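You operate a simulated robot arm through the tools that you are given. There is no shell and no other tool. Be economical: measure what you need, move in short steps, check, and stop when the job is done.

You are at the controls of a simulated robot arm. One attempt, no reset.

TASK
Pack sleeves by the PACK card's count and fold the carton shut.
Fine: sleeves from the small tray, one to a cell, the rest stay in the tray; all four flaps down.

Only the result counts: the job must be done as asked and must still hold three seconds after the hand-in. Knocking over, shifting, dropping, spilling or breaking anything else fails it. Flat cloth is picked up by pressing the open fingertips on it (5 to 10 N) and closing them slowly along it; thin cloth reads only 2 to 8 mm in the jaws.

THE ROBOT
A 6-joint arm with a two-finger parallel gripper on a trunk, on a base that drives. Base frame: it is fixed to the floor where the robot stands at the start and does not move with it; the origin is under the middle of the robot, x ahead of it, y to its left, z up; the surface under the hand at the start is at about z = 760. Lengths are in mm, angles in degrees, forces in N, time in s.
Its first joint turns from -166.0 to 166.0 degrees. Places, roughly: packing carton back flap [900, -300, 900]; packing carton front flap [700, -200, 900]; packing carton left flap [900, -100, 900]; packing carton right flap [700, -400, 900]; sleeve (5x5x6 cm) [900, 100, 800]. Payload 3.43 kg.
The TCP is the grasp point between the finger pads, 34 mm short of the fingertips. In the tool frame z runs along the fingers and y along their closing line. Largest opening 128 mm; finger width 24, thickness 12; the body of the gripper, 48 by 130 mm, starts 96 mm behind the TCP.
Orientation is that of the tool frame in the base frame, as a unit quaternion [x, y, z, w]. With the fingers straight down and closing along the base's y, the tool's x points along the base's -x, its y along +y and its z along -z.

THE INTERFACE
- The arm moves only by the tool nudge_tool. Its argument "increments" is a list of rows, each an object (a shift or turn left out is 0, a gripper value left out holds the last) with "travel": the shift along the base's x, y, z in mm, a list of three; "rotation": the turn, a rotation vector about the base's x, y, z in degrees, a list of three. In form: [{"travel": [x, y, z], "rotation": [ax, ay, az]}, ...]. A call has 1 to 8 rows; each row shifts and turns the commanded pose from where the row before left it. "jaw" is the opening in per cent of the stroke, from 0 (shut) to 100 (fully open), set as the call begins (left out, the last holds). A row lasts 0.2 s, in which the tool goes at most 50 mm and 8.6 degrees; a call with a longer step from one row to the next is refused whole, and so is a gripper value outside its range. Where a pose cannot be reached the arm comes as near as it can. A force on the tool above 60 N (or 10 N above the force at the start of the call, whichever is more), or a blocked arm, ends the call early, and 0.2 s more pass. Each finger travels about 153 mm/s and halts on what it meets, pressing with about 22 N; the grip force reading is that of the motor and also rises with nothing between the fingers. The clock runs only during rows and for 0.2 s after the last one: add rows that do not move to give the fingers time. The reply holds the time, the measured pose of the TCP, the force on the tool along the base axes, the opening and the grip force, in the units named above and with some noise, with the torque about the TCP (base axes, N m) and any sound that the robot's microphone picked up.
- Cameras (640 x 400 px; columns grow to the right, rows downward): "scene" is now at [165.9, 168.4, 1227.4]; the picture's right is [-0.48, -0.88, 0.00], its down [-0.30, 0.16, -0.94] and it looks along [0.82, -0.45, -0.34] (base axes); focal length 284 px, centre (320, 200). "wrist" rides on the gripper at [76, -11, -160] in the tool frame; the picture's right is [0.15, 0.99, 0.00], its down [-0.88, 0.13, -0.46] and it looks along [-0.45, 0.07, 0.89] (tool axes); focal length 234 px, centre (320, 200). There is no depth. A picture from a camera that has moved, and an enlarged one, comes with that camera's place and axes in the base frame and with its lens. The place of the scene camera against the robot may be out by one fixed shift of up to 12 mm in any direction.
- capture(camera): a new picture of that camera. No time passes.
- base_move(legs): drives the robot by 1 to 6 legs, each [ahead, left, turn to the left] in mm, mm and degrees, along the robot's own axes; the way and the turn of a leg run together, so that a leg with both is an arc; at most 1500 mm and 180 degrees a leg. The arm and the cameras ride along, it lands a little off, and it stops where it bumps. It gives what a move gives.
- head_to(pan, tilt): turns the head with the scene camera to pan (to the left, within 143 degrees either way) and tilt (down, from -29 to 69), counted from straight ahead of the robot. It gives what a move gives.
- inspect(camera, box): a new picture of the part [left, top, right, bottom] of that camera's present view, enlarged. No time passes.
- close_job(): hands the job in; it is judged then, once.

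Go step by step. Nothing tells you exact positions but the pictures and the camera data: compare them with the known pose of the tool, close in by small moves and look again before you grip or let go. The budget is 120 turns and 98 pictures, counting those below and the enlarged ones. Unless the task says otherwise, let go and move clear before handing in, and close with one line.

The tools are called after ">>>" as a command line: name --argument value ..., lists and objects as JSON in quotes. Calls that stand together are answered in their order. nudge_tool: Moves the arm, as the interface text tells. Its arguments: {"type":"object","properties":{"increments":{"type":"array","items":{"type":"object","properties":{"travel":{"type":"array","items":{"type":"number"}},"rotation":{"type":"array","items":{"type":"number"}}}}},"jaw":{"type":"number"}},"required":["increments"]} The other tools are called the same way: base_move (legs) drives the base; head_to (pan, tilt) turns the head that bears the scene camera; capture (camera) takes a picture; inspect (camera, box) takes an enlarged picture of a part of a camera's view; close_job () hands the job in.

At the start:

```text
clock: 0.0
tcp_pos: [711.7, -337.0, 1116.7]
tool_rot: [0.0, 1.0, 0.001, 0.0]
force: [0.0, -0.1, 0.4]
ft_torque: [0.02, -0.02, -0.03]
grip_width: 127.9
finger_force: 0.2
robot x, y, heading: [5.7, -1.9, -0.2]
head pan, tilt: [-28.9, 19.7]
```

scene: 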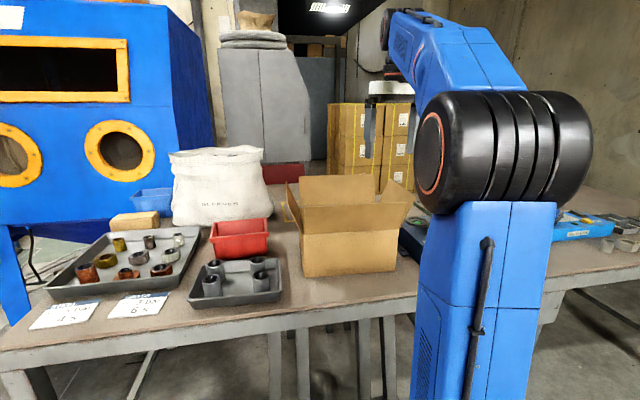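
wrist: 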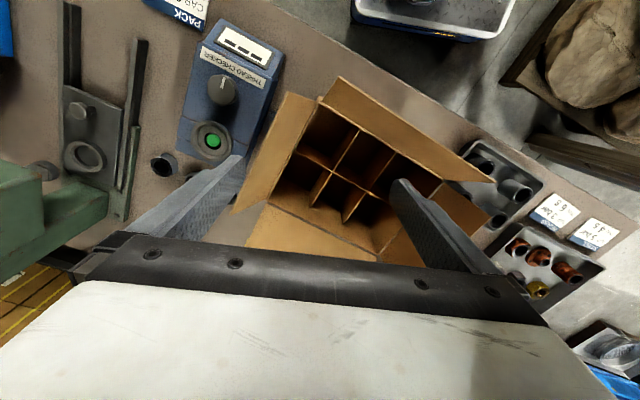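

I see the carton with a six-cell divider, the small tray with sleeves, and a PACK card at the top of the wrist view. I'll enlarge the views to read the card and count the sleeves.

>>> inspect --camera "wrist" --box '[120, 0, 280, 100]'

>>> inspect --camera "scene" --box '[160, 140, 440, 315]'

>>> inspect --camera "wrist" --box '[230, 70, 630, 320]'

```text
4.00 times, centred on (200, 50) of wrist
camera zoom: at [636.7, -348.3, 1276.2], right [-0.15, 0.99, 0.0], down [0.88, 0.13, 0.46], along [0.45, 0.07, -0.89], focal length 937 px, centre (800, 800)
```

zoom: 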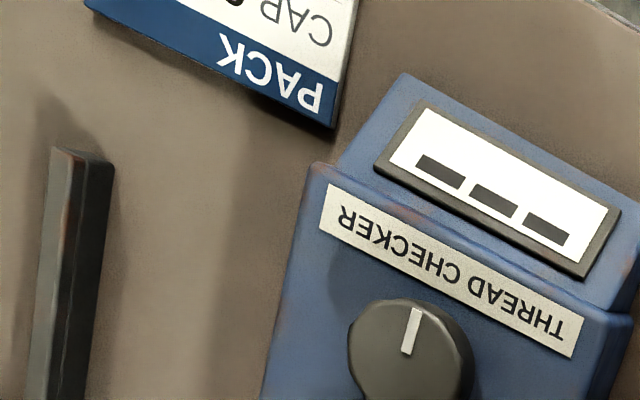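

```text
2.29 times, centred on (300, 228) of scene
camera zoom: at [165.9, 168.4, 1227.4], right [-0.48, -0.88, 0.0], down [-0.3, 0.16, -0.94], along [0.82, -0.45, -0.34], focal length 649 px, centre (366, 137)
```

zoom: 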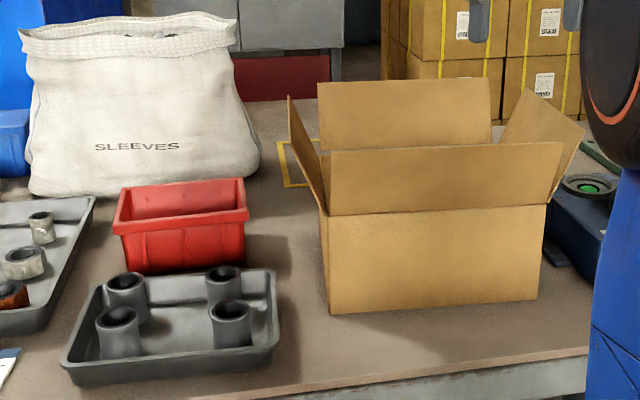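

```text
1.60 times, centred on (430, 195) of wrist
camera zoom: at [636.7, -348.3, 1276.2], right [-0.15, 0.99, 0.0], down [0.88, 0.13, 0.46], along [0.45, 0.07, -0.89], focal length 375 px, centre (144, 208)
```

zoom: 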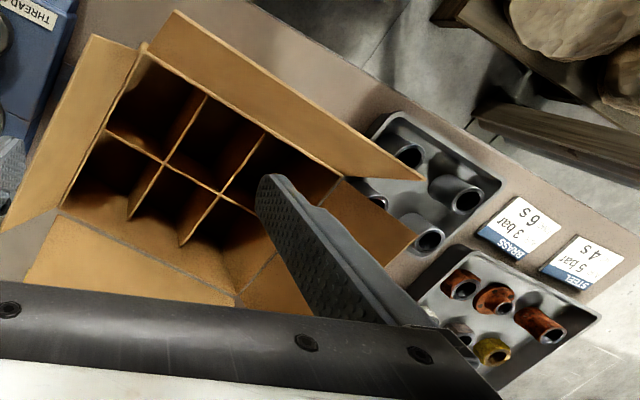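

The PACK card lies near (560, -612). I'll shift the hand that way, staying high, to read it.

>>> nudge_tool --increments '[{"travel": [-35, -35, 0]}, {"travel": [-35, -35, 0]}, {"travel": [-35, -35, 0]}, {"travel": [-35, -35, 0]}, {"travel": [0, -45, 0]}, {}]'

>>> capture --camera "wrist"

```text
clock: 1.4
tcp_pos: [569.7, -521.8, 1115.2]
tool_rot: [0.0, 1.0, 0.0, 0.0]
force: [0.2, 0.4, 0.0]
ft_torque: [0.01, 0.0, 0.06]
grip_width: 128.3
finger_force: 0.0
robot x, y, heading: [-1.6, 0.1, -0.2]
head pan, tilt: [-28.9, 19.7]
```

```text
92 pictures are left
camera wrist: at [495.1, -534.0, 1274.5], right [-0.15, 0.99, 0.0], down [0.88, 0.13, 0.46], along [0.45, 0.07, -0.89], focal length 234 px, centre (320, 200)
```

wrist: 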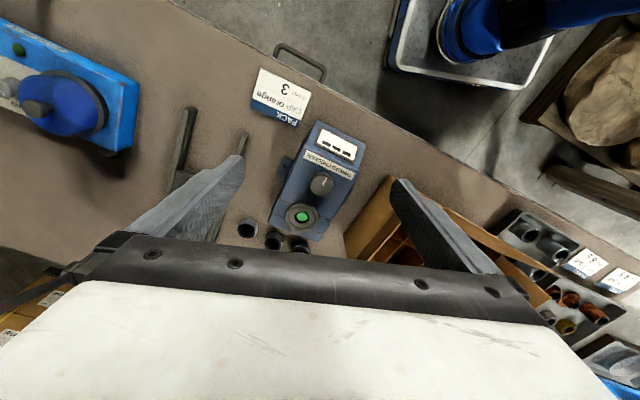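

>>> inspect --camera "wrist" --box '[235, 50, 331, 140]'

>>> capture --camera "scene"

```text
4.44 times, centred on (283, 95) of wrist
camera zoom: at [495.1, -534.0, 1274.5], right [-0.15, 0.99, 0.0], down [0.88, 0.13, 0.46], along [0.45, 0.07, -0.89], focal length 1041 px, centre (484, 667)
```

zoom: 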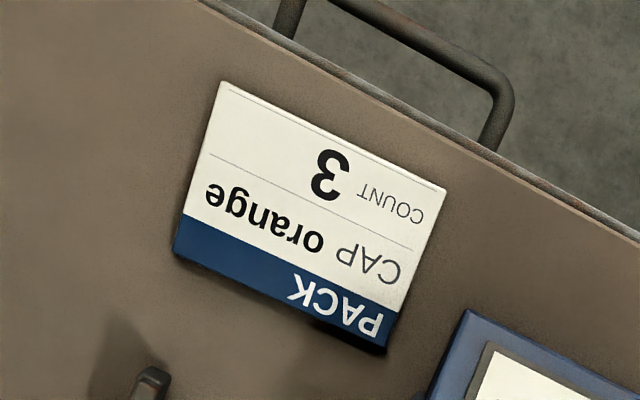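

```text
90 pictures are left
camera scene: at [165.9, 168.4, 1227.4], right [-0.48, -0.88, 0.0], down [-0.3, 0.16, -0.94], along [0.82, -0.45, -0.34], focal length 284 px, centre (320, 200)
```

scene: 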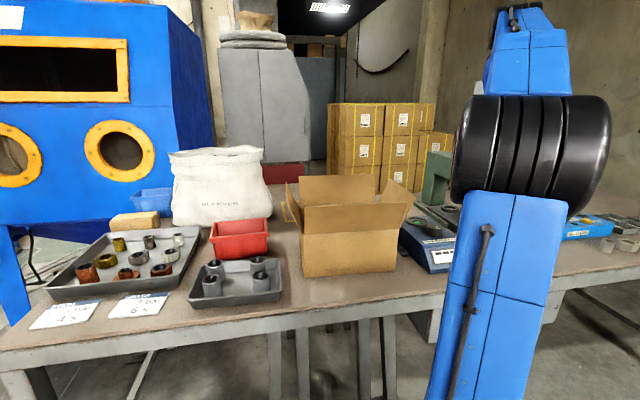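

The card reads COUNT 3, and the small tray holds 4 sleeves, so one stays behind. Next I move the hand to look over the small tray.

>>> nudge_tool --increments '[{"travel": [0, 49, 0]}, {"travel": [0, 49, 0]}, {"travel": [0, 49, 0]}, {"travel": [0, 49, 0]}, {"travel": [0, 49, 0]}, {"travel": [0, 49, 0]}, {"travel": [0, 49, 0]}, {"travel": [0, 49, 0]}]'

>>> nudge_tool --increments '[{"travel": [10, 49, 0]}, {"travel": [10, 49, 0]}, {"travel": [10, 49, 0]}, {"travel": [10, 49, 0]}, {}]'

>>> capture --camera "wrist"

```text
clock: 3.2
tcp_pos: [572.7, -130.2, 1115.3]
tool_rot: [0.0, 1.0, 0.0, 0.0]
force: [0.7, -0.2, -0.9]
ft_torque: [0.03, 0.04, -0.01]
grip_width: 128.2
finger_force: 0.0
robot x, y, heading: [-0.4, -0.4, -0.1]
head pan, tilt: [-28.9, 19.7]
```

```text
clock: 4.4
tcp_pos: [611.8, 66.6, 1114.6]
tool_rot: [0.0, 1.0, 0.0, 0.0]
force: [0.6, 0.6, 0.0]
ft_torque: [-0.04, 0.03, 0.02]
grip_width: 128.1
finger_force: 0.0
robot x, y, heading: [0.8, 1.4, -0.1]
head pan, tilt: [-28.9, 19.7]
```

```text
89 pictures are left
camera wrist: at [536.0, 54.3, 1275.5], right [-0.15, 0.99, 0.0], down [0.88, 0.13, 0.46], along [0.45, 0.07, -0.89], focal length 234 px, centre (320, 200)
```

wrist: 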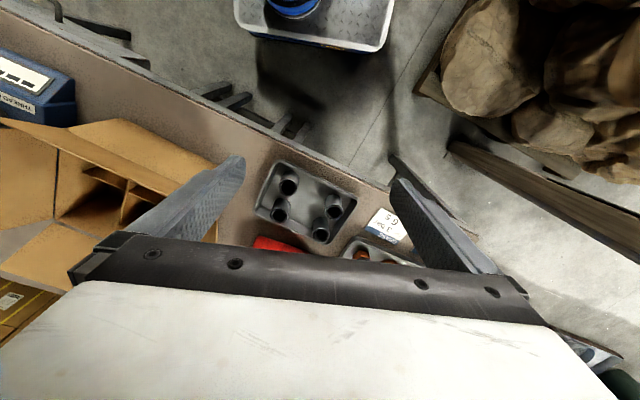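

>>> inspect --camera "wrist" --box '[240, 145, 368, 225]'

>>> inspect --camera "scene" --box '[160, 160, 416, 320]'

```text
5.00 times, centred on (304, 185) of wrist
camera zoom: at [536.0, 54.3, 1275.5], right [-0.15, 0.99, 0.0], down [0.88, 0.13, 0.46], along [0.45, 0.07, -0.89], focal length 1171 px, centre (400, 275)
```

zoom: 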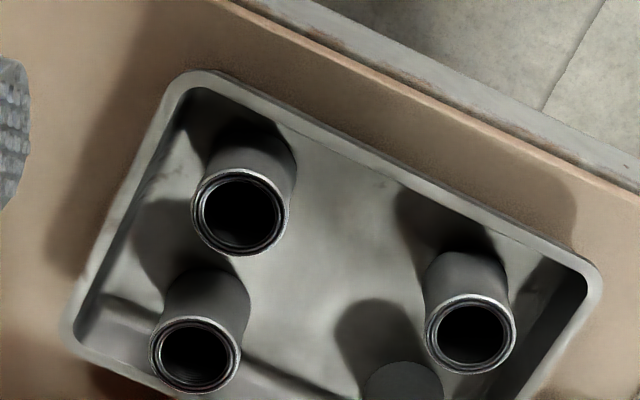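

```text
2.50 times, centred on (288, 240) of scene
camera zoom: at [165.8, 168.5, 1227.4], right [-0.48, -0.88, 0.0], down [-0.3, 0.16, -0.94], along [0.82, -0.45, -0.34], focal length 710 px, centre (400, 100)
```

zoom: 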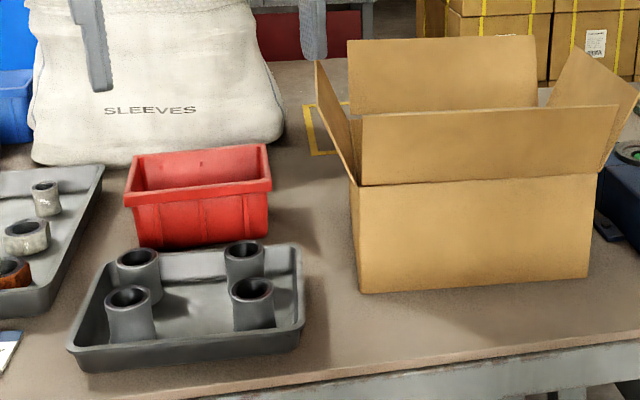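

Four sleeves sit at roughly (749,19), (822,3), (792,126) and (866,100). Next I look straight into the carton to measure the cells.

>>> nudge_tool --increments '[{"travel": [0, -49, 0]}, {"travel": [0, -49, 0]}, {"travel": [0, -49, 0]}, {"travel": [0, -49, 0]}, {"travel": [0, -49, 0]}, {"travel": [0, -49, 0]}, {"travel": [0, -10, 0]}, {}]'

>>> inspect --camera "wrist" --box '[220, 60, 476, 220]'

>>> capture --camera "wrist"

```text
clock: 6.2
tcp_pos: [612.4, -239.3, 1116.7]
tool_rot: [0.0, 1.0, -0.001, 0.0]
force: [-0.3, 0.1, -0.1]
ft_torque: [0.0, 0.0, 0.01]
grip_width: 128.2
finger_force: 0.1
robot x, y, heading: [0.3, 2.8, -0.2]
head pan, tilt: [-28.9, 19.7]
```

```text
2.50 times, centred on (348, 140) of wrist
camera zoom: at [536.8, -250.2, 1276.8], right [-0.15, 0.99, 0.0], down [0.88, 0.13, 0.46], along [0.45, 0.07, -0.89], focal length 585 px, centre (250, 350)
```

zoom: 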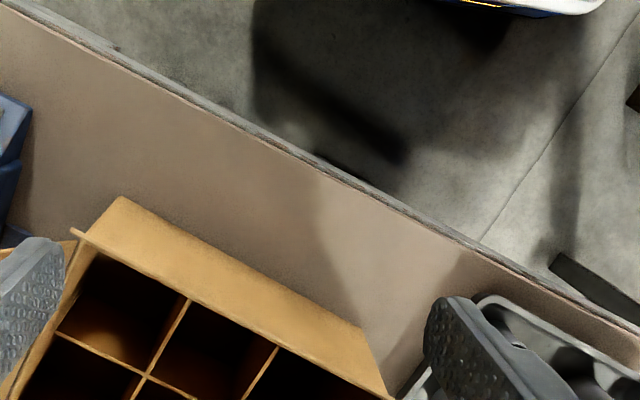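

```text
85 pictures are left
camera wrist: at [536.8, -250.2, 1276.8], right [-0.15, 0.99, 0.0], down [0.88, 0.13, 0.46], along [0.45, 0.07, -0.89], focal length 234 px, centre (320, 200)
```

wrist: 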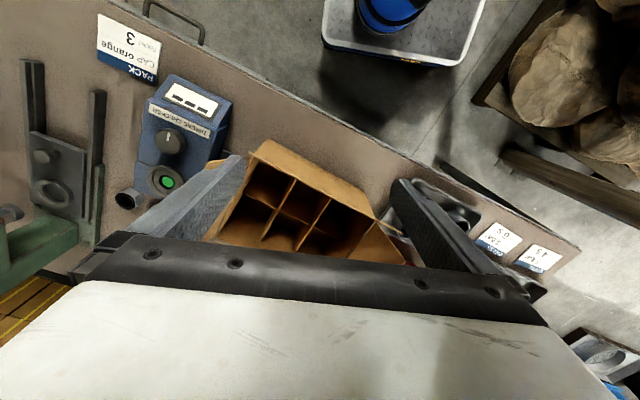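

>>> nudge_tool --increments '[{"travel": [40, -10, 0]}, {"travel": [40, -10, 0]}, {"travel": [30, -10, 20]}, {}]'

>>> inspect --camera "wrist" --box '[200, 80, 456, 240]'

```text
clock: 7.2
tcp_pos: [722.3, -268.3, 1136.6]
tool_rot: [0.001, 1.0, 0.0, 0.0]
force: [0.4, -0.2, -0.3]
ft_torque: [0.0, -0.04, 0.02]
grip_width: 127.8
finger_force: 0.0
robot x, y, heading: [-0.2, 0.1, -0.1]
head pan, tilt: [-28.9, 19.7]
```

```text
2.50 times, centred on (328, 160) of wrist
camera zoom: at [646.3, -279.7, 1296.6], right [-0.15, 0.99, 0.0], down [0.88, 0.13, 0.46], along [0.45, 0.07, -0.89], focal length 585 px, centre (300, 300)
```

zoom: 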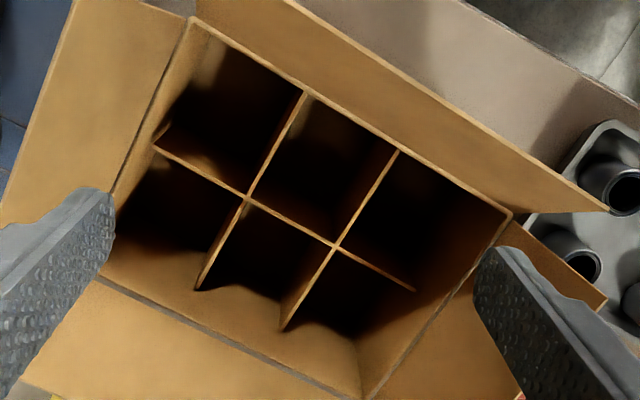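

The carton measures about 252 x 192 mm, yawed about 21°, with its rim at z≈895, its divider tops near 850 and its cells about 82 x 93. I'll turn the gripper so it closes along the carton's depth, and move over the first sleeve, A.

>>> nudge_tool --increments '[{"travel": [3.4, 36, 0], "rotation": [0, 0, 8.575]}, {"travel": [3.4, 36, 0], "rotation": [0, 0, 8.575]}, {"travel": [3.4, 36, 0], "rotation": [0, 0, 8.575]}, {"travel": [3.4, 36, 0], "rotation": [0, 0, 8.575]}, {"travel": [3.4, 36, 0], "rotation": [0, 0, 8.575]}, {"travel": [3.4, 36, 0], "rotation": [0, 0, 8.575]}, {"travel": [3.4, 36, 0], "rotation": [0, 0, 8.575]}, {"travel": [3.4, 35, 0], "rotation": [0, 0, 8.575]}]'

>>> nudge_tool --increments '[{"travel": [0, 0, -45]}, {"travel": [0, 0, -45]}, {"travel": [0, 0, -45]}, {}]'

>>> capture --camera "wrist"

```text
clock: 9.0
tcp_pos: [751.0, 20.8, 1136.5]
tool_rot: [-0.564, 0.826, 0.0, 0.0]
force: [0.2, -0.1, 0.3]
ft_torque: [-0.02, -0.04, 0.03]
grip_width: 128.3
finger_force: 0.1
robot x, y, heading: [-0.7, -0.6, -0.4]
head pan, tilt: [-28.9, 19.7]
```

```text
clock: 10.0
tcp_pos: [749.9, 20.1, 1000.8]
tool_rot: [-0.564, 0.826, 0.0, 0.0]
force: [0.1, -0.5, 0.5]
ft_torque: [0.01, 0.0, -0.03]
grip_width: 127.9
finger_force: 0.0
robot x, y, heading: [1.9, -3.1, 0.2]
head pan, tilt: [-28.9, 19.7]
```

```text
83 pictures are left
camera wrist: at [733.2, -55.4, 1161.3], right [-0.97, 0.23, 0.0], down [0.2, 0.87, 0.46], along [0.1, 0.44, -0.89], focal length 234 px, centre (320, 200)
```

wrist: 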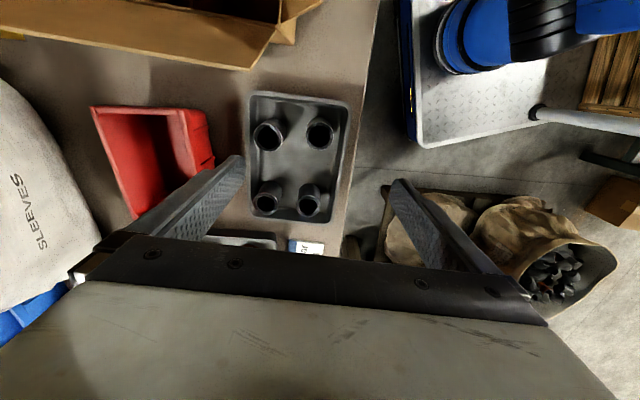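

>>> inspect --camera "wrist" --box '[236, 85, 364, 225]'

```text
2.86 times, centred on (300, 155) of wrist
camera zoom: at [733.2, -55.4, 1161.3], right [-0.97, 0.23, 0.0], down [0.2, 0.87, 0.46], along [0.1, 0.44, -0.89], focal length 669 px, centre (377, 329)
```

zoom: 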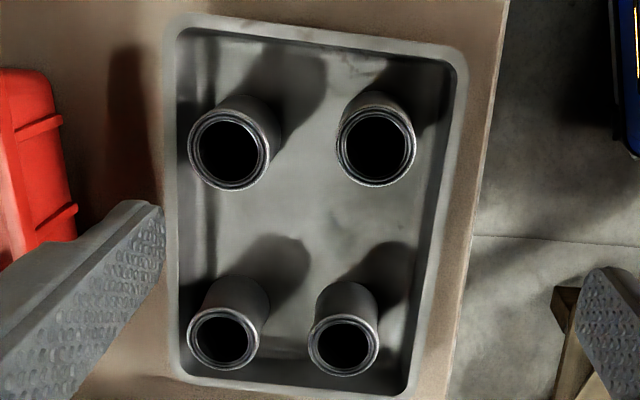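

>>> nudge_tool --increments '[{"travel": [-0.5, -3, -40]}, {"travel": [-0.5, -3, -40]}, {"travel": [0, 0, -20]}, {}]'

>>> inspect --camera "wrist" --box '[192, 100, 448, 260]'

```text
clock: 11.0
tcp_pos: [748.3, 14.2, 901.8]
tool_rot: [-0.564, 0.826, 0.0, 0.001]
force: [0.0, -0.8, 0.0]
ft_torque: [-0.03, -0.02, 0.03]
grip_width: 128.2
finger_force: 0.0
robot x, y, heading: [1.1, 0.8, -0.1]
head pan, tilt: [-28.9, 19.7]
```

```text
2.50 times, centred on (320, 180) of wrist
camera zoom: at [731.6, -61.1, 1061.8], right [-0.97, 0.23, 0.0], down [0.2, 0.87, 0.46], along [0.1, 0.44, -0.89], focal length 585 px, centre (320, 250)
```

zoom: 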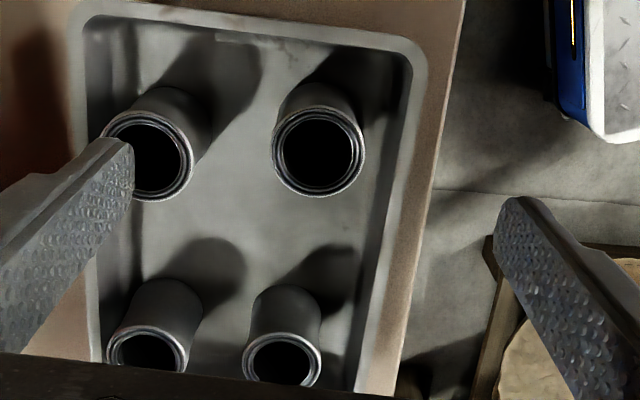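

Sleeve A is centred within about 1.5 mm of the grasp point. I'll narrow the jaw to clear the neighbour and the rim, then descend.

>>> nudge_tool --increments '[{"travel": [0.8, -1, 0]}, {}, {"travel": [0, 0, -20]}, {"travel": [0, 0, -20]}, {}]' --jaw 43

>>> inspect --camera "wrist" --box '[192, 100, 448, 260]'

```text
clock: 12.2
tcp_pos: [749.4, 13.5, 860.8]
tool_rot: [-0.563, 0.826, 0.0, 0.0]
force: [-0.7, 0.4, 1.1]
ft_torque: [0.02, -0.01, 0.0]
grip_width: 55.0
finger_force: 0.1
robot x, y, heading: [-0.5, 1.6, 0.1]
head pan, tilt: [-28.9, 19.7]
```

```text
2.50 times, centred on (320, 180) of wrist
camera zoom: at [732.0, -62.3, 1021.0], right [-0.97, 0.23, 0.0], down [0.2, 0.87, 0.46], along [0.1, 0.44, -0.89], focal length 585 px, centre (320, 250)
```

zoom: 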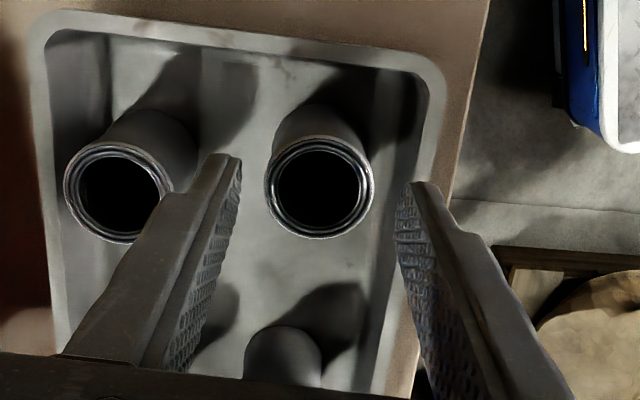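

>>> nudge_tool --increments '[{"travel": [0, 0.5, -18]}, {"travel": [0, 0, -18]}, {}]'

>>> capture --camera "wrist"

>>> inspect --camera "scene" --box '[160, 200, 320, 320]'

```text
clock: 13.0
tcp_pos: [749.0, 13.2, 828.9]
tool_rot: [-0.564, 0.826, -0.002, 0.003]
force: [2.7, 1.1, 60.7]
ft_torque: [0.83, 2.11, -0.08]
grip_width: 54.3
finger_force: 0.1
robot x, y, heading: [-3.3, 2.5, -0.0]
head pan, tilt: [-28.9, 19.7]
```

```text
79 pictures are left
camera wrist: at [730.7, -62.2, 988.7], right [-0.97, 0.23, -0.01], down [0.2, 0.87, 0.46], along [0.11, 0.45, -0.89], focal length 234 px, centre (320, 200)
```

wrist: 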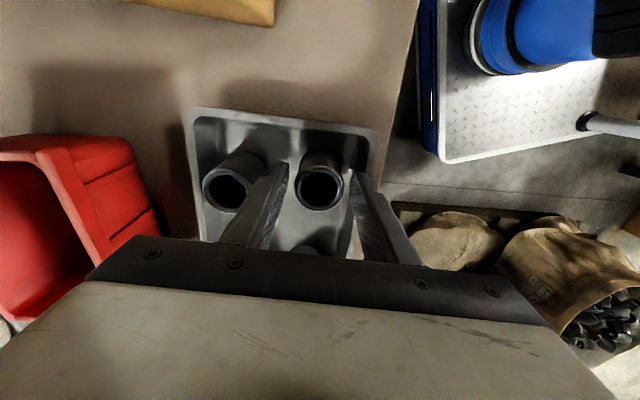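

```text
3.33 times, centred on (240, 260) of scene
camera zoom: at [164.3, 168.5, 1227.6], right [-0.48, -0.88, 0.0], down [-0.29, 0.16, -0.94], along [0.82, -0.45, -0.34], focal length 946 px, centre (587, 0)
```

zoom: 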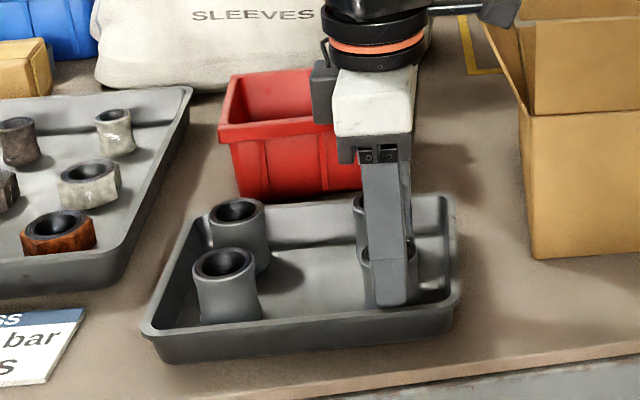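

The front finger is pressing on the tray's sloped front wall. I back up at once and then recheck the picture.

>>> nudge_tool --increments '[{"travel": [0, 0, 8]}, {"travel": [0, 0, 8]}, {}]'

>>> inspect --camera "wrist" --box '[192, 100, 448, 260]'

>>> inspect --camera "scene" --box '[160, 200, 320, 320]'

```text
clock: 13.8
tcp_pos: [748.4, 12.7, 839.4]
tool_rot: [-0.563, 0.826, -0.001, 0.0]
force: [0.1, 0.8, 0.4]
ft_torque: [0.02, 0.01, 0.02]
grip_width: 55.0
finger_force: 0.2
robot x, y, heading: [0.5, -2.1, -0.1]
head pan, tilt: [-28.9, 19.7]
```

```text
2.50 times, centred on (320, 180) of wrist
camera zoom: at [732.1, -62.3, 1000.9], right [-0.97, 0.23, 0.0], down [0.2, 0.87, 0.46], along [0.1, 0.44, -0.89], focal length 585 px, centre (320, 250)
```

zoom: 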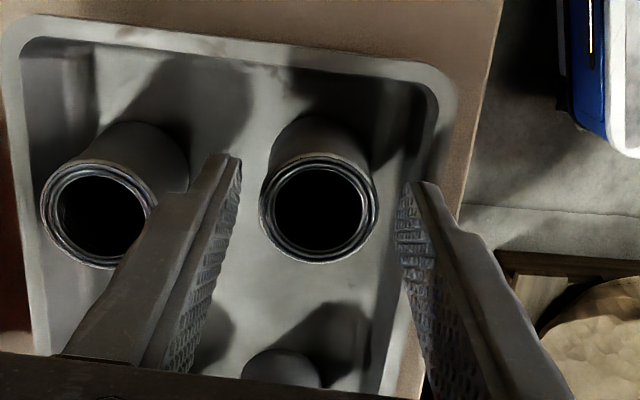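

```text
3.33 times, centred on (240, 260) of scene
camera zoom: at [165.9, 168.5, 1227.3], right [-0.48, -0.88, 0.0], down [-0.3, 0.16, -0.94], along [0.82, -0.45, -0.34], focal length 946 px, centre (587, 0)
```

zoom: 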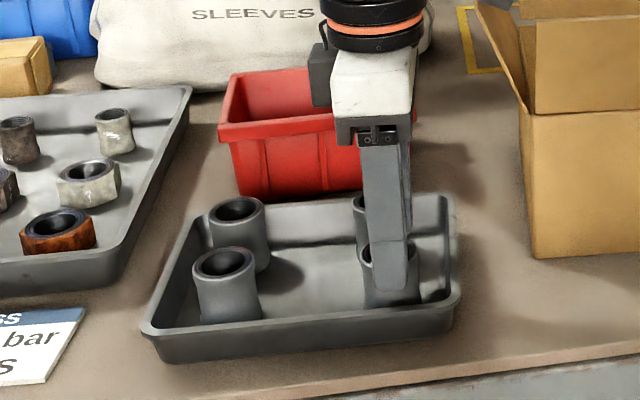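

>>> nudge_tool --increments '[{"travel": [1.5, 0.5, 0]}, {}, {"travel": [0, 0, -7]}, {}]' --jaw 38

>>> inspect --camera "wrist" --box '[256, 140, 384, 220]'

```text
clock: 14.8
tcp_pos: [750.3, 13.0, 834.7]
tool_rot: [-0.563, 0.826, 0.0, 0.0]
force: [0.7, 0.4, -0.3]
ft_torque: [0.01, 0.02, 0.0]
grip_width: 48.6
finger_force: 0.1
robot x, y, heading: [-1.2, 1.2, -0.1]
head pan, tilt: [-28.9, 19.7]
```

```text
5.00 times, centred on (320, 180) of wrist
camera zoom: at [733.6, -62.0, 994.5], right [-0.97, 0.23, 0.0], down [0.2, 0.87, 0.46], along [0.1, 0.44, -0.89], focal length 1171 px, centre (320, 300)
```

zoom: 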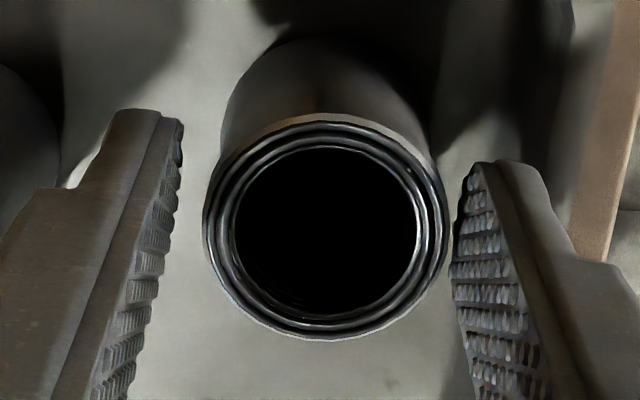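

>>> nudge_tool --increments '[{"travel": [-1.5, 0.5, 0]}, {"travel": [0, 0, -2]}, {}]'

>>> nudge_tool --increments '[{}, {}, {}]' --jaw 20

>>> inspect --camera "wrist" --box '[192, 100, 448, 260]'

```text
clock: 15.6
tcp_pos: [748.4, 14.6, 832.6]
tool_rot: [-0.563, 0.826, 0.0, 0.0]
force: [0.4, -0.3, 0.3]
ft_torque: [0.03, 0.02, -0.04]
grip_width: 48.5
finger_force: 0.0
robot x, y, heading: [0.4, -3.6, 0.2]
head pan, tilt: [-28.9, 19.7]
```

```text
clock: 16.4
tcp_pos: [749.6, 13.4, 832.7]
tool_rot: [-0.564, 0.826, 0.001, 0.0]
force: [0.7, 0.1, -0.2]
ft_torque: [0.0, -0.03, 0.0]
grip_width: 41.7
finger_force: 22.2
robot x, y, heading: [-2.6, 2.0, -0.1]
head pan, tilt: [-28.9, 19.7]
```

```text
2.50 times, centred on (320, 180) of wrist
camera zoom: at [732.1, -61.4, 992.3], right [-0.97, 0.23, 0.0], down [0.2, 0.87, 0.46], along [0.1, 0.44, -0.89], focal length 585 px, centre (320, 250)
```

zoom: 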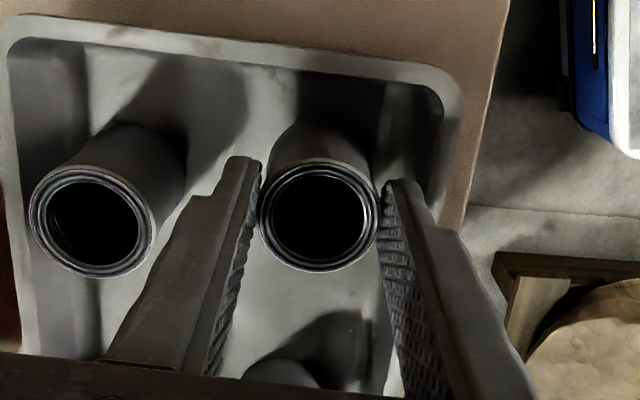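

Gripped at 41.7 mm. I lift straight up and check that the sleeve came along.

>>> nudge_tool --increments '[{"travel": [0, 0, 15]}, {"travel": [0, 0, 35]}, {"travel": [0, 0, 45]}, {"travel": [0, 0, 45]}, {"travel": [0, 0, 45]}, {"travel": [0, 0, 45]}, {"travel": [0, 0, 30]}, {}]'

>>> capture --camera "wrist"

>>> capture --camera "scene"

```text
clock: 18.2
tcp_pos: [749.5, 13.6, 1092.3]
tool_rot: [-0.564, 0.826, 0.0, 0.0]
force: [0.0, 0.0, -2.6]
ft_torque: [-0.01, -0.01, 0.01]
grip_width: 41.9
finger_force: 21.9
robot x, y, heading: [-0.8, -2.7, 0.3]
head pan, tilt: [-28.9, 19.7]
```

```text
73 pictures are left
camera wrist: at [732.5, -61.7, 1252.4], right [-0.97, 0.23, 0.0], down [0.2, 0.87, 0.46], along [0.1, 0.44, -0.89], focal length 234 px, centre (320, 200)
```

wrist: 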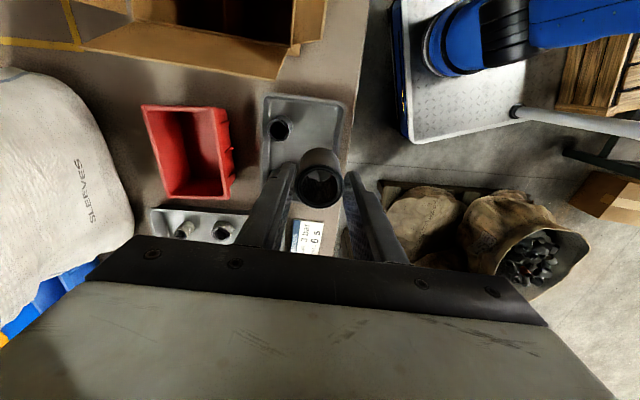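

```text
72 pictures are left
camera scene: at [166.0, 168.5, 1227.3], right [-0.48, -0.88, 0.0], down [-0.3, 0.16, -0.94], along [0.82, -0.45, -0.34], focal length 284 px, centre (320, 200)
```

scene: 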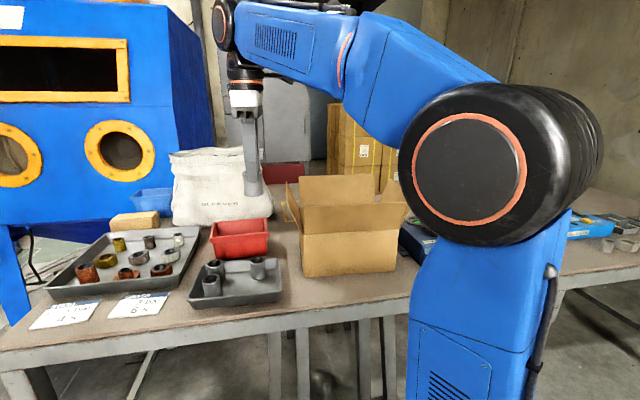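

The sleeve is held. I carry it at height to above the carton's front-left cell and look.

>>> nudge_tool --increments '[{"travel": [10, -46, 0]}, {"travel": [11, -46, 0]}, {"travel": [11, -46, 0]}, {"travel": [10, -46, 0]}, {}]'

>>> capture --camera "wrist"

>>> inspect --camera "wrist" --box '[120, 0, 440, 200]'

```text
clock: 19.4
tcp_pos: [791.3, -169.1, 1092.1]
tool_rot: [-0.564, 0.826, 0.0, 0.0]
force: [-0.3, -0.4, -3.0]
ft_torque: [-0.01, -0.03, 0.02]
grip_width: 41.5
finger_force: 22.0
robot x, y, heading: [-1.1, 4.7, -0.0]
head pan, tilt: [-28.9, 19.7]
```

```text
71 pictures are left
camera wrist: at [774.2, -244.6, 1252.5], right [-0.97, 0.23, 0.0], down [0.2, 0.87, 0.46], along [0.1, 0.44, -0.89], focal length 234 px, centre (320, 200)
```

wrist: 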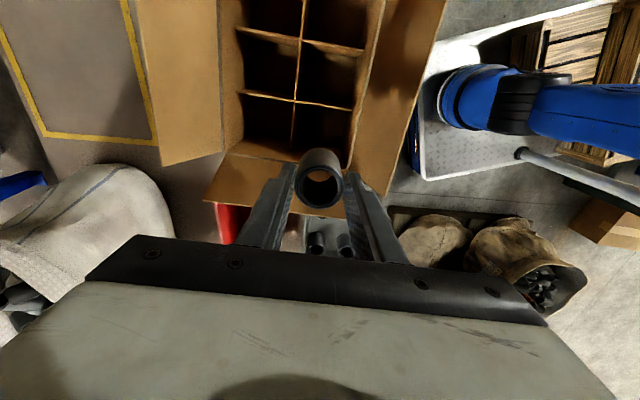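

```text
2.00 times, centred on (280, 100) of wrist
camera zoom: at [774.2, -244.6, 1252.5], right [-0.97, 0.23, 0.0], down [0.2, 0.87, 0.46], along [0.1, 0.44, -0.89], focal length 468 px, centre (400, 400)
```

zoom: 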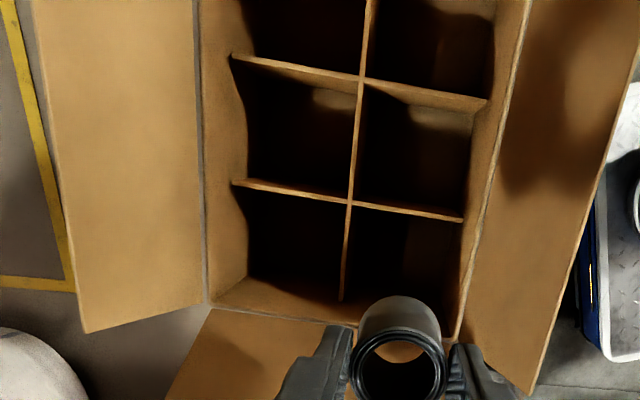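

The cell centre works out to about (791, -170), right under the tool. I descend in stages, watching the force.

>>> nudge_tool --increments '[{"travel": [0, -0.5, -40]}, {"travel": [0, 0, -40]}, {"travel": [0, 0, -40]}, {"travel": [0, 0, -30]}, {}]'

>>> inspect --camera "wrist" --box '[160, 60, 480, 260]'

```text
clock: 20.6
tcp_pos: [790.8, -170.1, 941.3]
tool_rot: [-0.563, 0.826, -0.001, -0.001]
force: [-0.6, 0.2, -3.0]
ft_torque: [-0.04, 0.02, -0.01]
grip_width: 41.4
finger_force: 22.1
robot x, y, heading: [0.1, -2.2, 0.2]
head pan, tilt: [-28.9, 19.7]
```

```text
2.00 times, centred on (320, 160) of wrist
camera zoom: at [774.0, -244.8, 1101.9], right [-0.97, 0.23, 0.0], down [0.2, 0.87, 0.46], along [0.1, 0.44, -0.89], focal length 468 px, centre (320, 280)
```

zoom: 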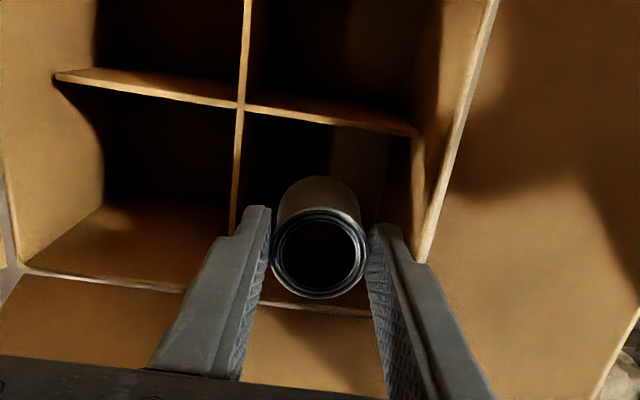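

>>> nudge_tool --increments '[{"travel": [0, 0, -30]}, {"travel": [0, 0, -30]}, {"travel": [0, 0, -15]}, {}]'

>>> inspect --camera "wrist" --box '[160, 60, 480, 260]'

```text
clock: 21.6
tcp_pos: [792.6, -170.8, 866.8]
tool_rot: [-0.563, 0.826, 0.0, 0.0]
force: [-0.5, 0.2, -2.3]
ft_torque: [-0.01, -0.02, -0.02]
grip_width: 41.7
finger_force: 22.1
robot x, y, heading: [-1.2, 4.0, -0.4]
head pan, tilt: [-28.9, 19.7]
```

```text
2.00 times, centred on (320, 160) of wrist
camera zoom: at [774.5, -245.3, 1027.1], right [-0.97, 0.23, 0.0], down [0.2, 0.87, 0.46], along [0.1, 0.44, -0.89], focal length 468 px, centre (320, 280)
```

zoom: 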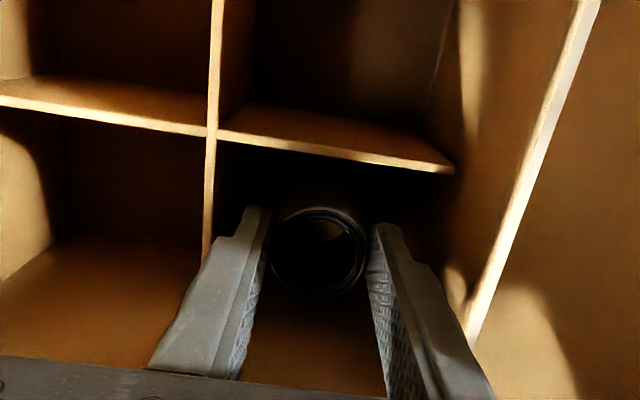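

Centred in the cell. I lower the rest in small steps until it makes contact.

>>> nudge_tool --increments '[{"travel": [-1, 0, -12]}, {"travel": [0, 0, -12]}, {"travel": [0, 0, -6]}, {}]'

```text
clock: 22.6
tcp_pos: [790.4, -170.6, 836.8]
tool_rot: [-0.564, 0.826, 0.0, 0.0]
force: [-0.5, 0.7, -2.6]
ft_torque: [-0.02, 0.02, -0.03]
grip_width: 41.4
finger_force: 22.0
robot x, y, heading: [-1.7, -0.2, 0.3]
head pan, tilt: [-28.9, 19.7]
```

>>> nudge_tool --increments '[{"travel": [0, 0, -3]}, {"travel": [0, 0, -2]}, {}]'

```text
clock: 23.4
tcp_pos: [789.8, -170.3, 833.1]
tool_rot: [-0.564, 0.826, -0.001, 0.0]
force: [-0.5, 0.8, 18.3]
ft_torque: [0.04, 0.16, 0.02]
grip_width: 41.7
finger_force: 22.2
robot x, y, heading: [-0.4, -1.9, -0.0]
head pan, tilt: [-28.9, 19.7]
```

Contact with the carton floor. I ease up slightly and release with a limited opening.

>>> nudge_tool --increments '[{"travel": [0, 0, 1]}, {}, {}]' --jaw 42

>>> nudge_tool --increments '[{"travel": [0, 0, 15]}, {"travel": [0, 0, 35]}, {"travel": [0, 0, 45]}, {"travel": [0, 0, 45]}, {"travel": [0, 0, 45]}, {"travel": [0, 0, 45]}, {"travel": [0, 0, 30]}, {}]'

>>> capture --camera "wrist"

```text
clock: 24.2
tcp_pos: [791.1, -170.1, 832.4]
tool_rot: [-0.563, 0.827, 0.0, 0.0]
force: [-0.7, -0.5, -0.3]
ft_torque: [0.01, 0.06, -0.03]
grip_width: 53.8
finger_force: 0.0
robot x, y, heading: [1.0, -4.6, 0.0]
head pan, tilt: [-28.9, 19.7]
```

```text
clock: 26.0
tcp_pos: [791.8, -170.8, 1093.6]
tool_rot: [-0.564, 0.826, 0.0, 0.0]
force: [-0.2, -0.8, -0.3]
ft_torque: [-0.01, 0.01, 0.02]
grip_width: 53.6
finger_force: 0.1
robot x, y, heading: [4.6, 0.7, 0.3]
head pan, tilt: [-28.9, 19.7]
```

```text
67 pictures are left
camera wrist: at [774.7, -245.8, 1253.6], right [-0.97, 0.23, 0.0], down [0.2, 0.87, 0.46], along [0.1, 0.44, -0.89], focal length 234 px, centre (320, 200)
```

wrist: 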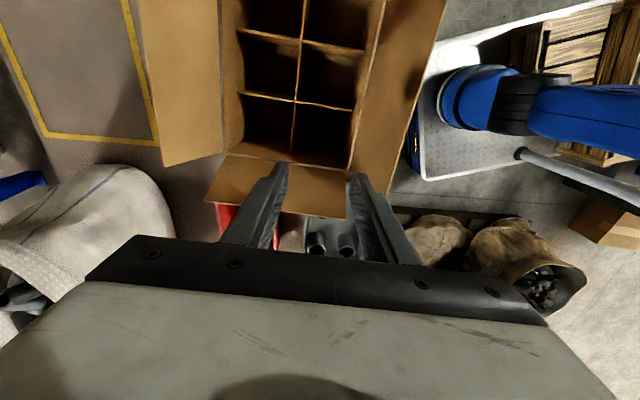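

Released. Next is sleeve B at about (822, -2).

>>> nudge_tool --increments '[{"travel": [8, 43, 0]}, {"travel": [8, 42, 0]}, {"travel": [8, 42, 0]}, {"travel": [7, 42, 0]}, {"travel": [0, 0, -49]}, {"travel": [0, 0, -49]}, {"travel": [0, 0, -49]}, {"travel": [0, 0, -49]}]'

>>> inspect --camera "wrist" --box '[192, 100, 448, 260]'

```text
clock: 27.8
tcp_pos: [822.2, -2.3, 896.9]
tool_rot: [-0.564, 0.826, -0.001, 0.001]
force: [0.3, 0.7, 0.1]
ft_torque: [0.0, -0.04, -0.03]
grip_width: 53.9
finger_force: 0.1
robot x, y, heading: [3.2, -4.3, -0.1]
head pan, tilt: [-28.9, 19.7]
```

```text
2.50 times, centred on (320, 180) of wrist
camera zoom: at [804.4, -77.2, 1057.6], right [-0.97, 0.23, 0.0], down [0.2, 0.87, 0.46], along [0.1, 0.44, -0.89], focal length 585 px, centre (320, 250)
```

zoom: 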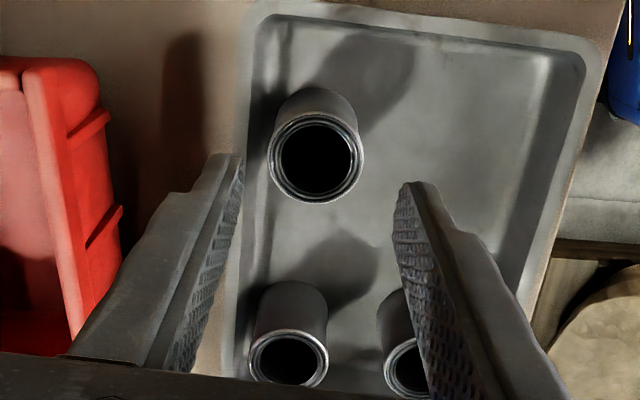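

>>> nudge_tool --increments '[{"travel": [0.8, 1.5, -20]}, {"travel": [0, 0, -20]}, {"travel": [0, 0, -15]}, {}]' --jaw 40

>>> inspect --camera "wrist" --box '[256, 140, 384, 220]'

```text
clock: 28.8
tcp_pos: [823.1, -0.5, 841.9]
tool_rot: [-0.564, 0.826, 0.0, 0.0]
force: [-0.1, -0.7, 0.6]
ft_torque: [0.0, 0.02, 0.01]
grip_width: 51.4
finger_force: 0.0
robot x, y, heading: [1.2, -0.4, 0.1]
head pan, tilt: [-28.9, 19.7]
```

```text
5.00 times, centred on (320, 180) of wrist
camera zoom: at [805.0, -75.8, 1002.3], right [-0.97, 0.23, 0.0], down [0.2, 0.87, 0.46], along [0.1, 0.44, -0.89], focal length 1171 px, centre (320, 300)
```

zoom: 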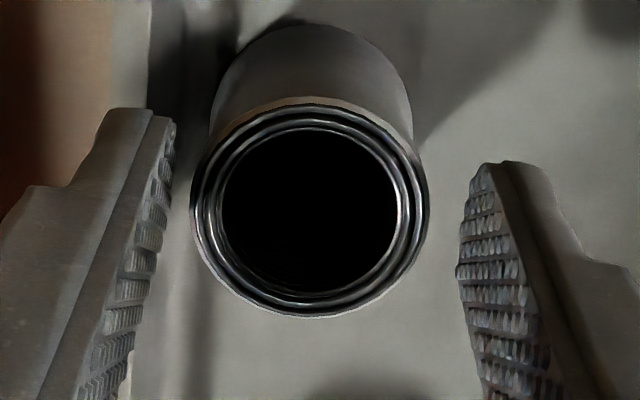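

>>> nudge_tool --increments '[{"travel": [0.7, 0, -3]}, {"travel": [0, 0, -3]}, {"travel": [0, 0, -1.5]}, {}]'

>>> nudge_tool --increments '[{}, {}, {}]' --jaw 20

>>> nudge_tool --increments '[{"travel": [0, 0, 15]}, {"travel": [0, 0, 35]}, {"travel": [0, 0, 45]}, {"travel": [0, 0, 45]}, {"travel": [0, 0, 45]}, {"travel": [0, 0, 45]}, {"travel": [0, 0, 30]}, {}]'

>>> capture --camera "wrist"

```text
clock: 29.8
tcp_pos: [823.2, 1.1, 834.7]
tool_rot: [-0.563, 0.826, 0.0, -0.001]
force: [1.1, 0.4, 0.8]
ft_torque: [0.01, -0.02, 0.03]
grip_width: 51.1
finger_force: 0.2
robot x, y, heading: [4.4, 0.1, -0.0]
head pan, tilt: [-28.9, 19.7]
```

```text
clock: 30.6
tcp_pos: [822.5, -0.2, 834.1]
tool_rot: [-0.563, 0.826, 0.0, 0.0]
force: [0.6, -0.4, 0.5]
ft_torque: [0.03, -0.01, 0.02]
grip_width: 41.2
finger_force: 21.8
robot x, y, heading: [-2.6, -0.7, 0.1]
head pan, tilt: [-28.9, 19.7]
```

```text
clock: 32.4
tcp_pos: [823.1, 0.1, 1093.3]
tool_rot: [-0.564, 0.826, 0.0, 0.0]
force: [0.0, 0.5, -2.8]
ft_torque: [-0.01, 0.0, 0.01]
grip_width: 41.4
finger_force: 22.4
robot x, y, heading: [2.3, 0.7, 0.1]
head pan, tilt: [-28.9, 19.7]
```

```text
64 pictures are left
camera wrist: at [805.9, -74.3, 1253.8], right [-0.97, 0.23, 0.0], down [0.2, 0.87, 0.46], along [0.1, 0.44, -0.89], focal length 234 px, centre (320, 200)
```

wrist: 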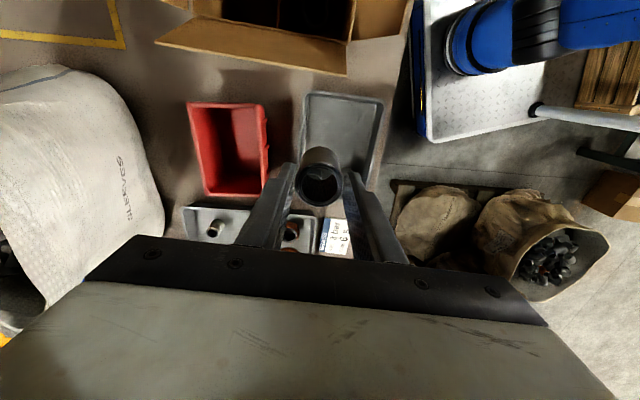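

Sleeve B is held. I carry it to the back-left cell at about (871, -201).

>>> nudge_tool --increments '[{"travel": [10, -41, 0]}, {"travel": [10, -40, 0]}, {"travel": [10, -40, 0]}, {"travel": [10, -40, 0]}, {"travel": [8.5, -40, 0]}, {}]'

>>> nudge_tool --increments '[{"travel": [0, 0, -40]}, {"travel": [0, 0, -40]}, {"travel": [0, 0, -40]}, {"travel": [0, 0, -30]}, {}]'

>>> inspect --camera "wrist" --box '[160, 60, 480, 260]'

```text
clock: 33.8
tcp_pos: [870.9, -202.8, 1094.8]
tool_rot: [-0.563, 0.826, -0.001, 0.0]
force: [0.7, -0.1, -3.1]
ft_torque: [-0.06, 0.02, -0.03]
grip_width: 41.6
finger_force: 21.8
robot x, y, heading: [-1.3, 1.1, 0.1]
head pan, tilt: [-28.9, 19.7]
```

```text
clock: 35.0
tcp_pos: [871.6, -201.6, 943.2]
tool_rot: [-0.564, 0.826, -0.001, 0.0]
force: [0.6, 0.4, -3.1]
ft_torque: [-0.05, 0.0, -0.02]
grip_width: 41.3
finger_force: 21.9
robot x, y, heading: [-0.3, 1.1, -0.2]
head pan, tilt: [-28.9, 19.7]
```

```text
2.00 times, centred on (320, 160) of wrist
camera zoom: at [854.0, -276.8, 1104.0], right [-0.97, 0.23, 0.0], down [0.2, 0.87, 0.46], along [0.1, 0.44, -0.89], focal length 468 px, centre (320, 280)
```

zoom: 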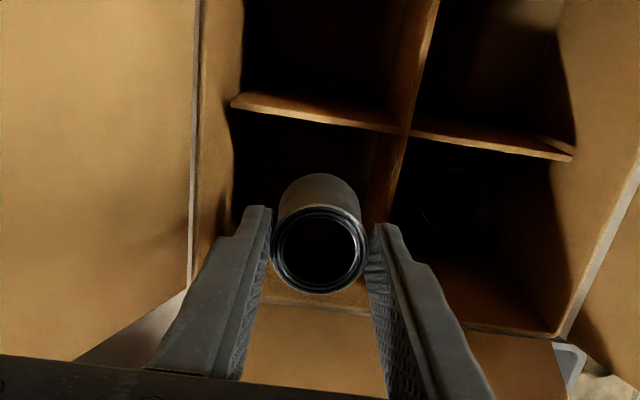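

>>> nudge_tool --increments '[{"travel": [1.4, -0.5, -30]}, {"travel": [0, 0, -30]}, {"travel": [0, 0, -20]}, {"travel": [0, 0, -15]}, {"travel": [0, 0, -8]}, {}]'

>>> inspect --camera "wrist" --box '[160, 60, 480, 260]'

```text
clock: 36.4
tcp_pos: [873.4, -202.1, 841.5]
tool_rot: [-0.564, 0.826, 0.0, 0.0]
force: [-0.3, 0.3, -2.5]
ft_torque: [-0.02, -0.03, 0.01]
grip_width: 40.9
finger_force: 21.6
robot x, y, heading: [0.3, -0.9, -0.1]
head pan, tilt: [-28.9, 19.7]
```

```text
2.00 times, centred on (320, 160) of wrist
camera zoom: at [856.0, -277.0, 1001.6], right [-0.97, 0.23, 0.0], down [0.2, 0.87, 0.46], along [0.1, 0.44, -0.89], focal length 468 px, centre (320, 280)
```

zoom: 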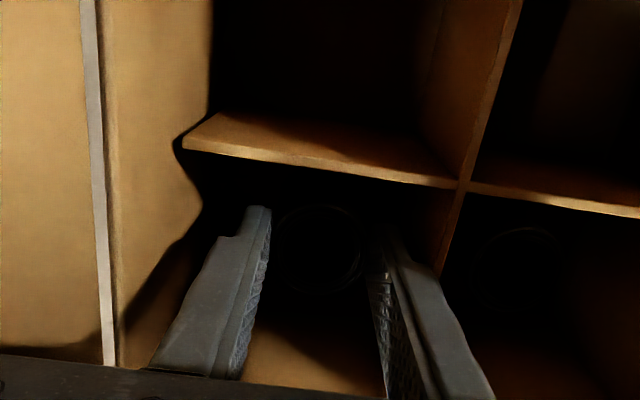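

>>> nudge_tool --increments '[{"travel": [0, 0, -4]}, {"travel": [0, 0, -2]}, {"travel": [0, 0, -1.5]}, {}]'

```text
clock: 37.4
tcp_pos: [871.9, -201.4, 836.5]
tool_rot: [-0.564, 0.826, -0.001, 0.001]
force: [2.5, 0.6, 16.6]
ft_torque: [0.08, 0.09, -0.04]
grip_width: 41.2
finger_force: 22.1
robot x, y, heading: [1.4, 3.5, -0.2]
head pan, tilt: [-28.9, 19.7]
```

Floor contact. I release and lift straight out.

>>> nudge_tool --increments '[{"travel": [0, 0, 1.5]}, {}, {}]' --jaw 40

>>> nudge_tool --increments '[{"travel": [0, 0, 15]}, {"travel": [0, 0, 35]}, {"travel": [0, 0, 45]}, {"travel": [0, 0, 45]}, {"travel": [0, 0, 45]}, {"travel": [0, 0, 45]}, {"travel": [0, 0, 30]}, {}]'

>>> capture --camera "wrist"

>>> capture --camera "scene"

```text
clock: 38.2
tcp_pos: [874.2, -201.7, 835.0]
tool_rot: [-0.564, 0.826, 0.0, 0.0]
force: [-0.1, -0.2, -0.8]
ft_torque: [-0.01, 0.0, -0.02]
grip_width: 51.3
finger_force: 0.1
robot x, y, heading: [-0.1, -3.4, -0.1]
head pan, tilt: [-28.9, 19.7]
```

```text
clock: 40.0
tcp_pos: [872.3, -202.7, 1095.9]
tool_rot: [-0.563, 0.827, 0.0, 0.0]
force: [0.1, 0.7, -0.4]
ft_torque: [-0.02, -0.02, -0.03]
grip_width: 51.0
finger_force: 0.1
robot x, y, heading: [0.2, 0.2, 0.1]
head pan, tilt: [-28.9, 19.7]
```

```text
61 pictures are left
camera wrist: at [855.3, -276.6, 1255.6], right [-0.97, 0.23, 0.0], down [0.2, 0.87, 0.46], along [0.1, 0.44, -0.89], focal length 234 px, centre (320, 200)
```

wrist: 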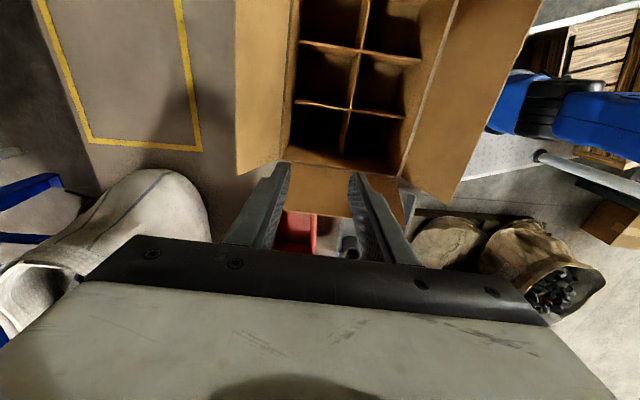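

```text
60 pictures are left
camera scene: at [165.9, 168.4, 1227.3], right [-0.48, -0.88, 0.0], down [-0.3, 0.16, -0.94], along [0.82, -0.45, -0.34], focal length 284 px, centre (320, 200)
```

scene: 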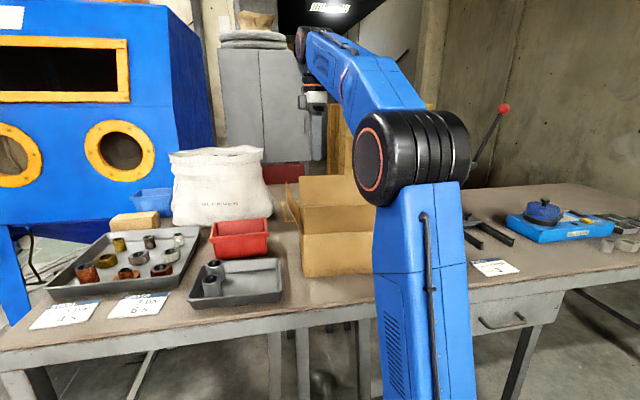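

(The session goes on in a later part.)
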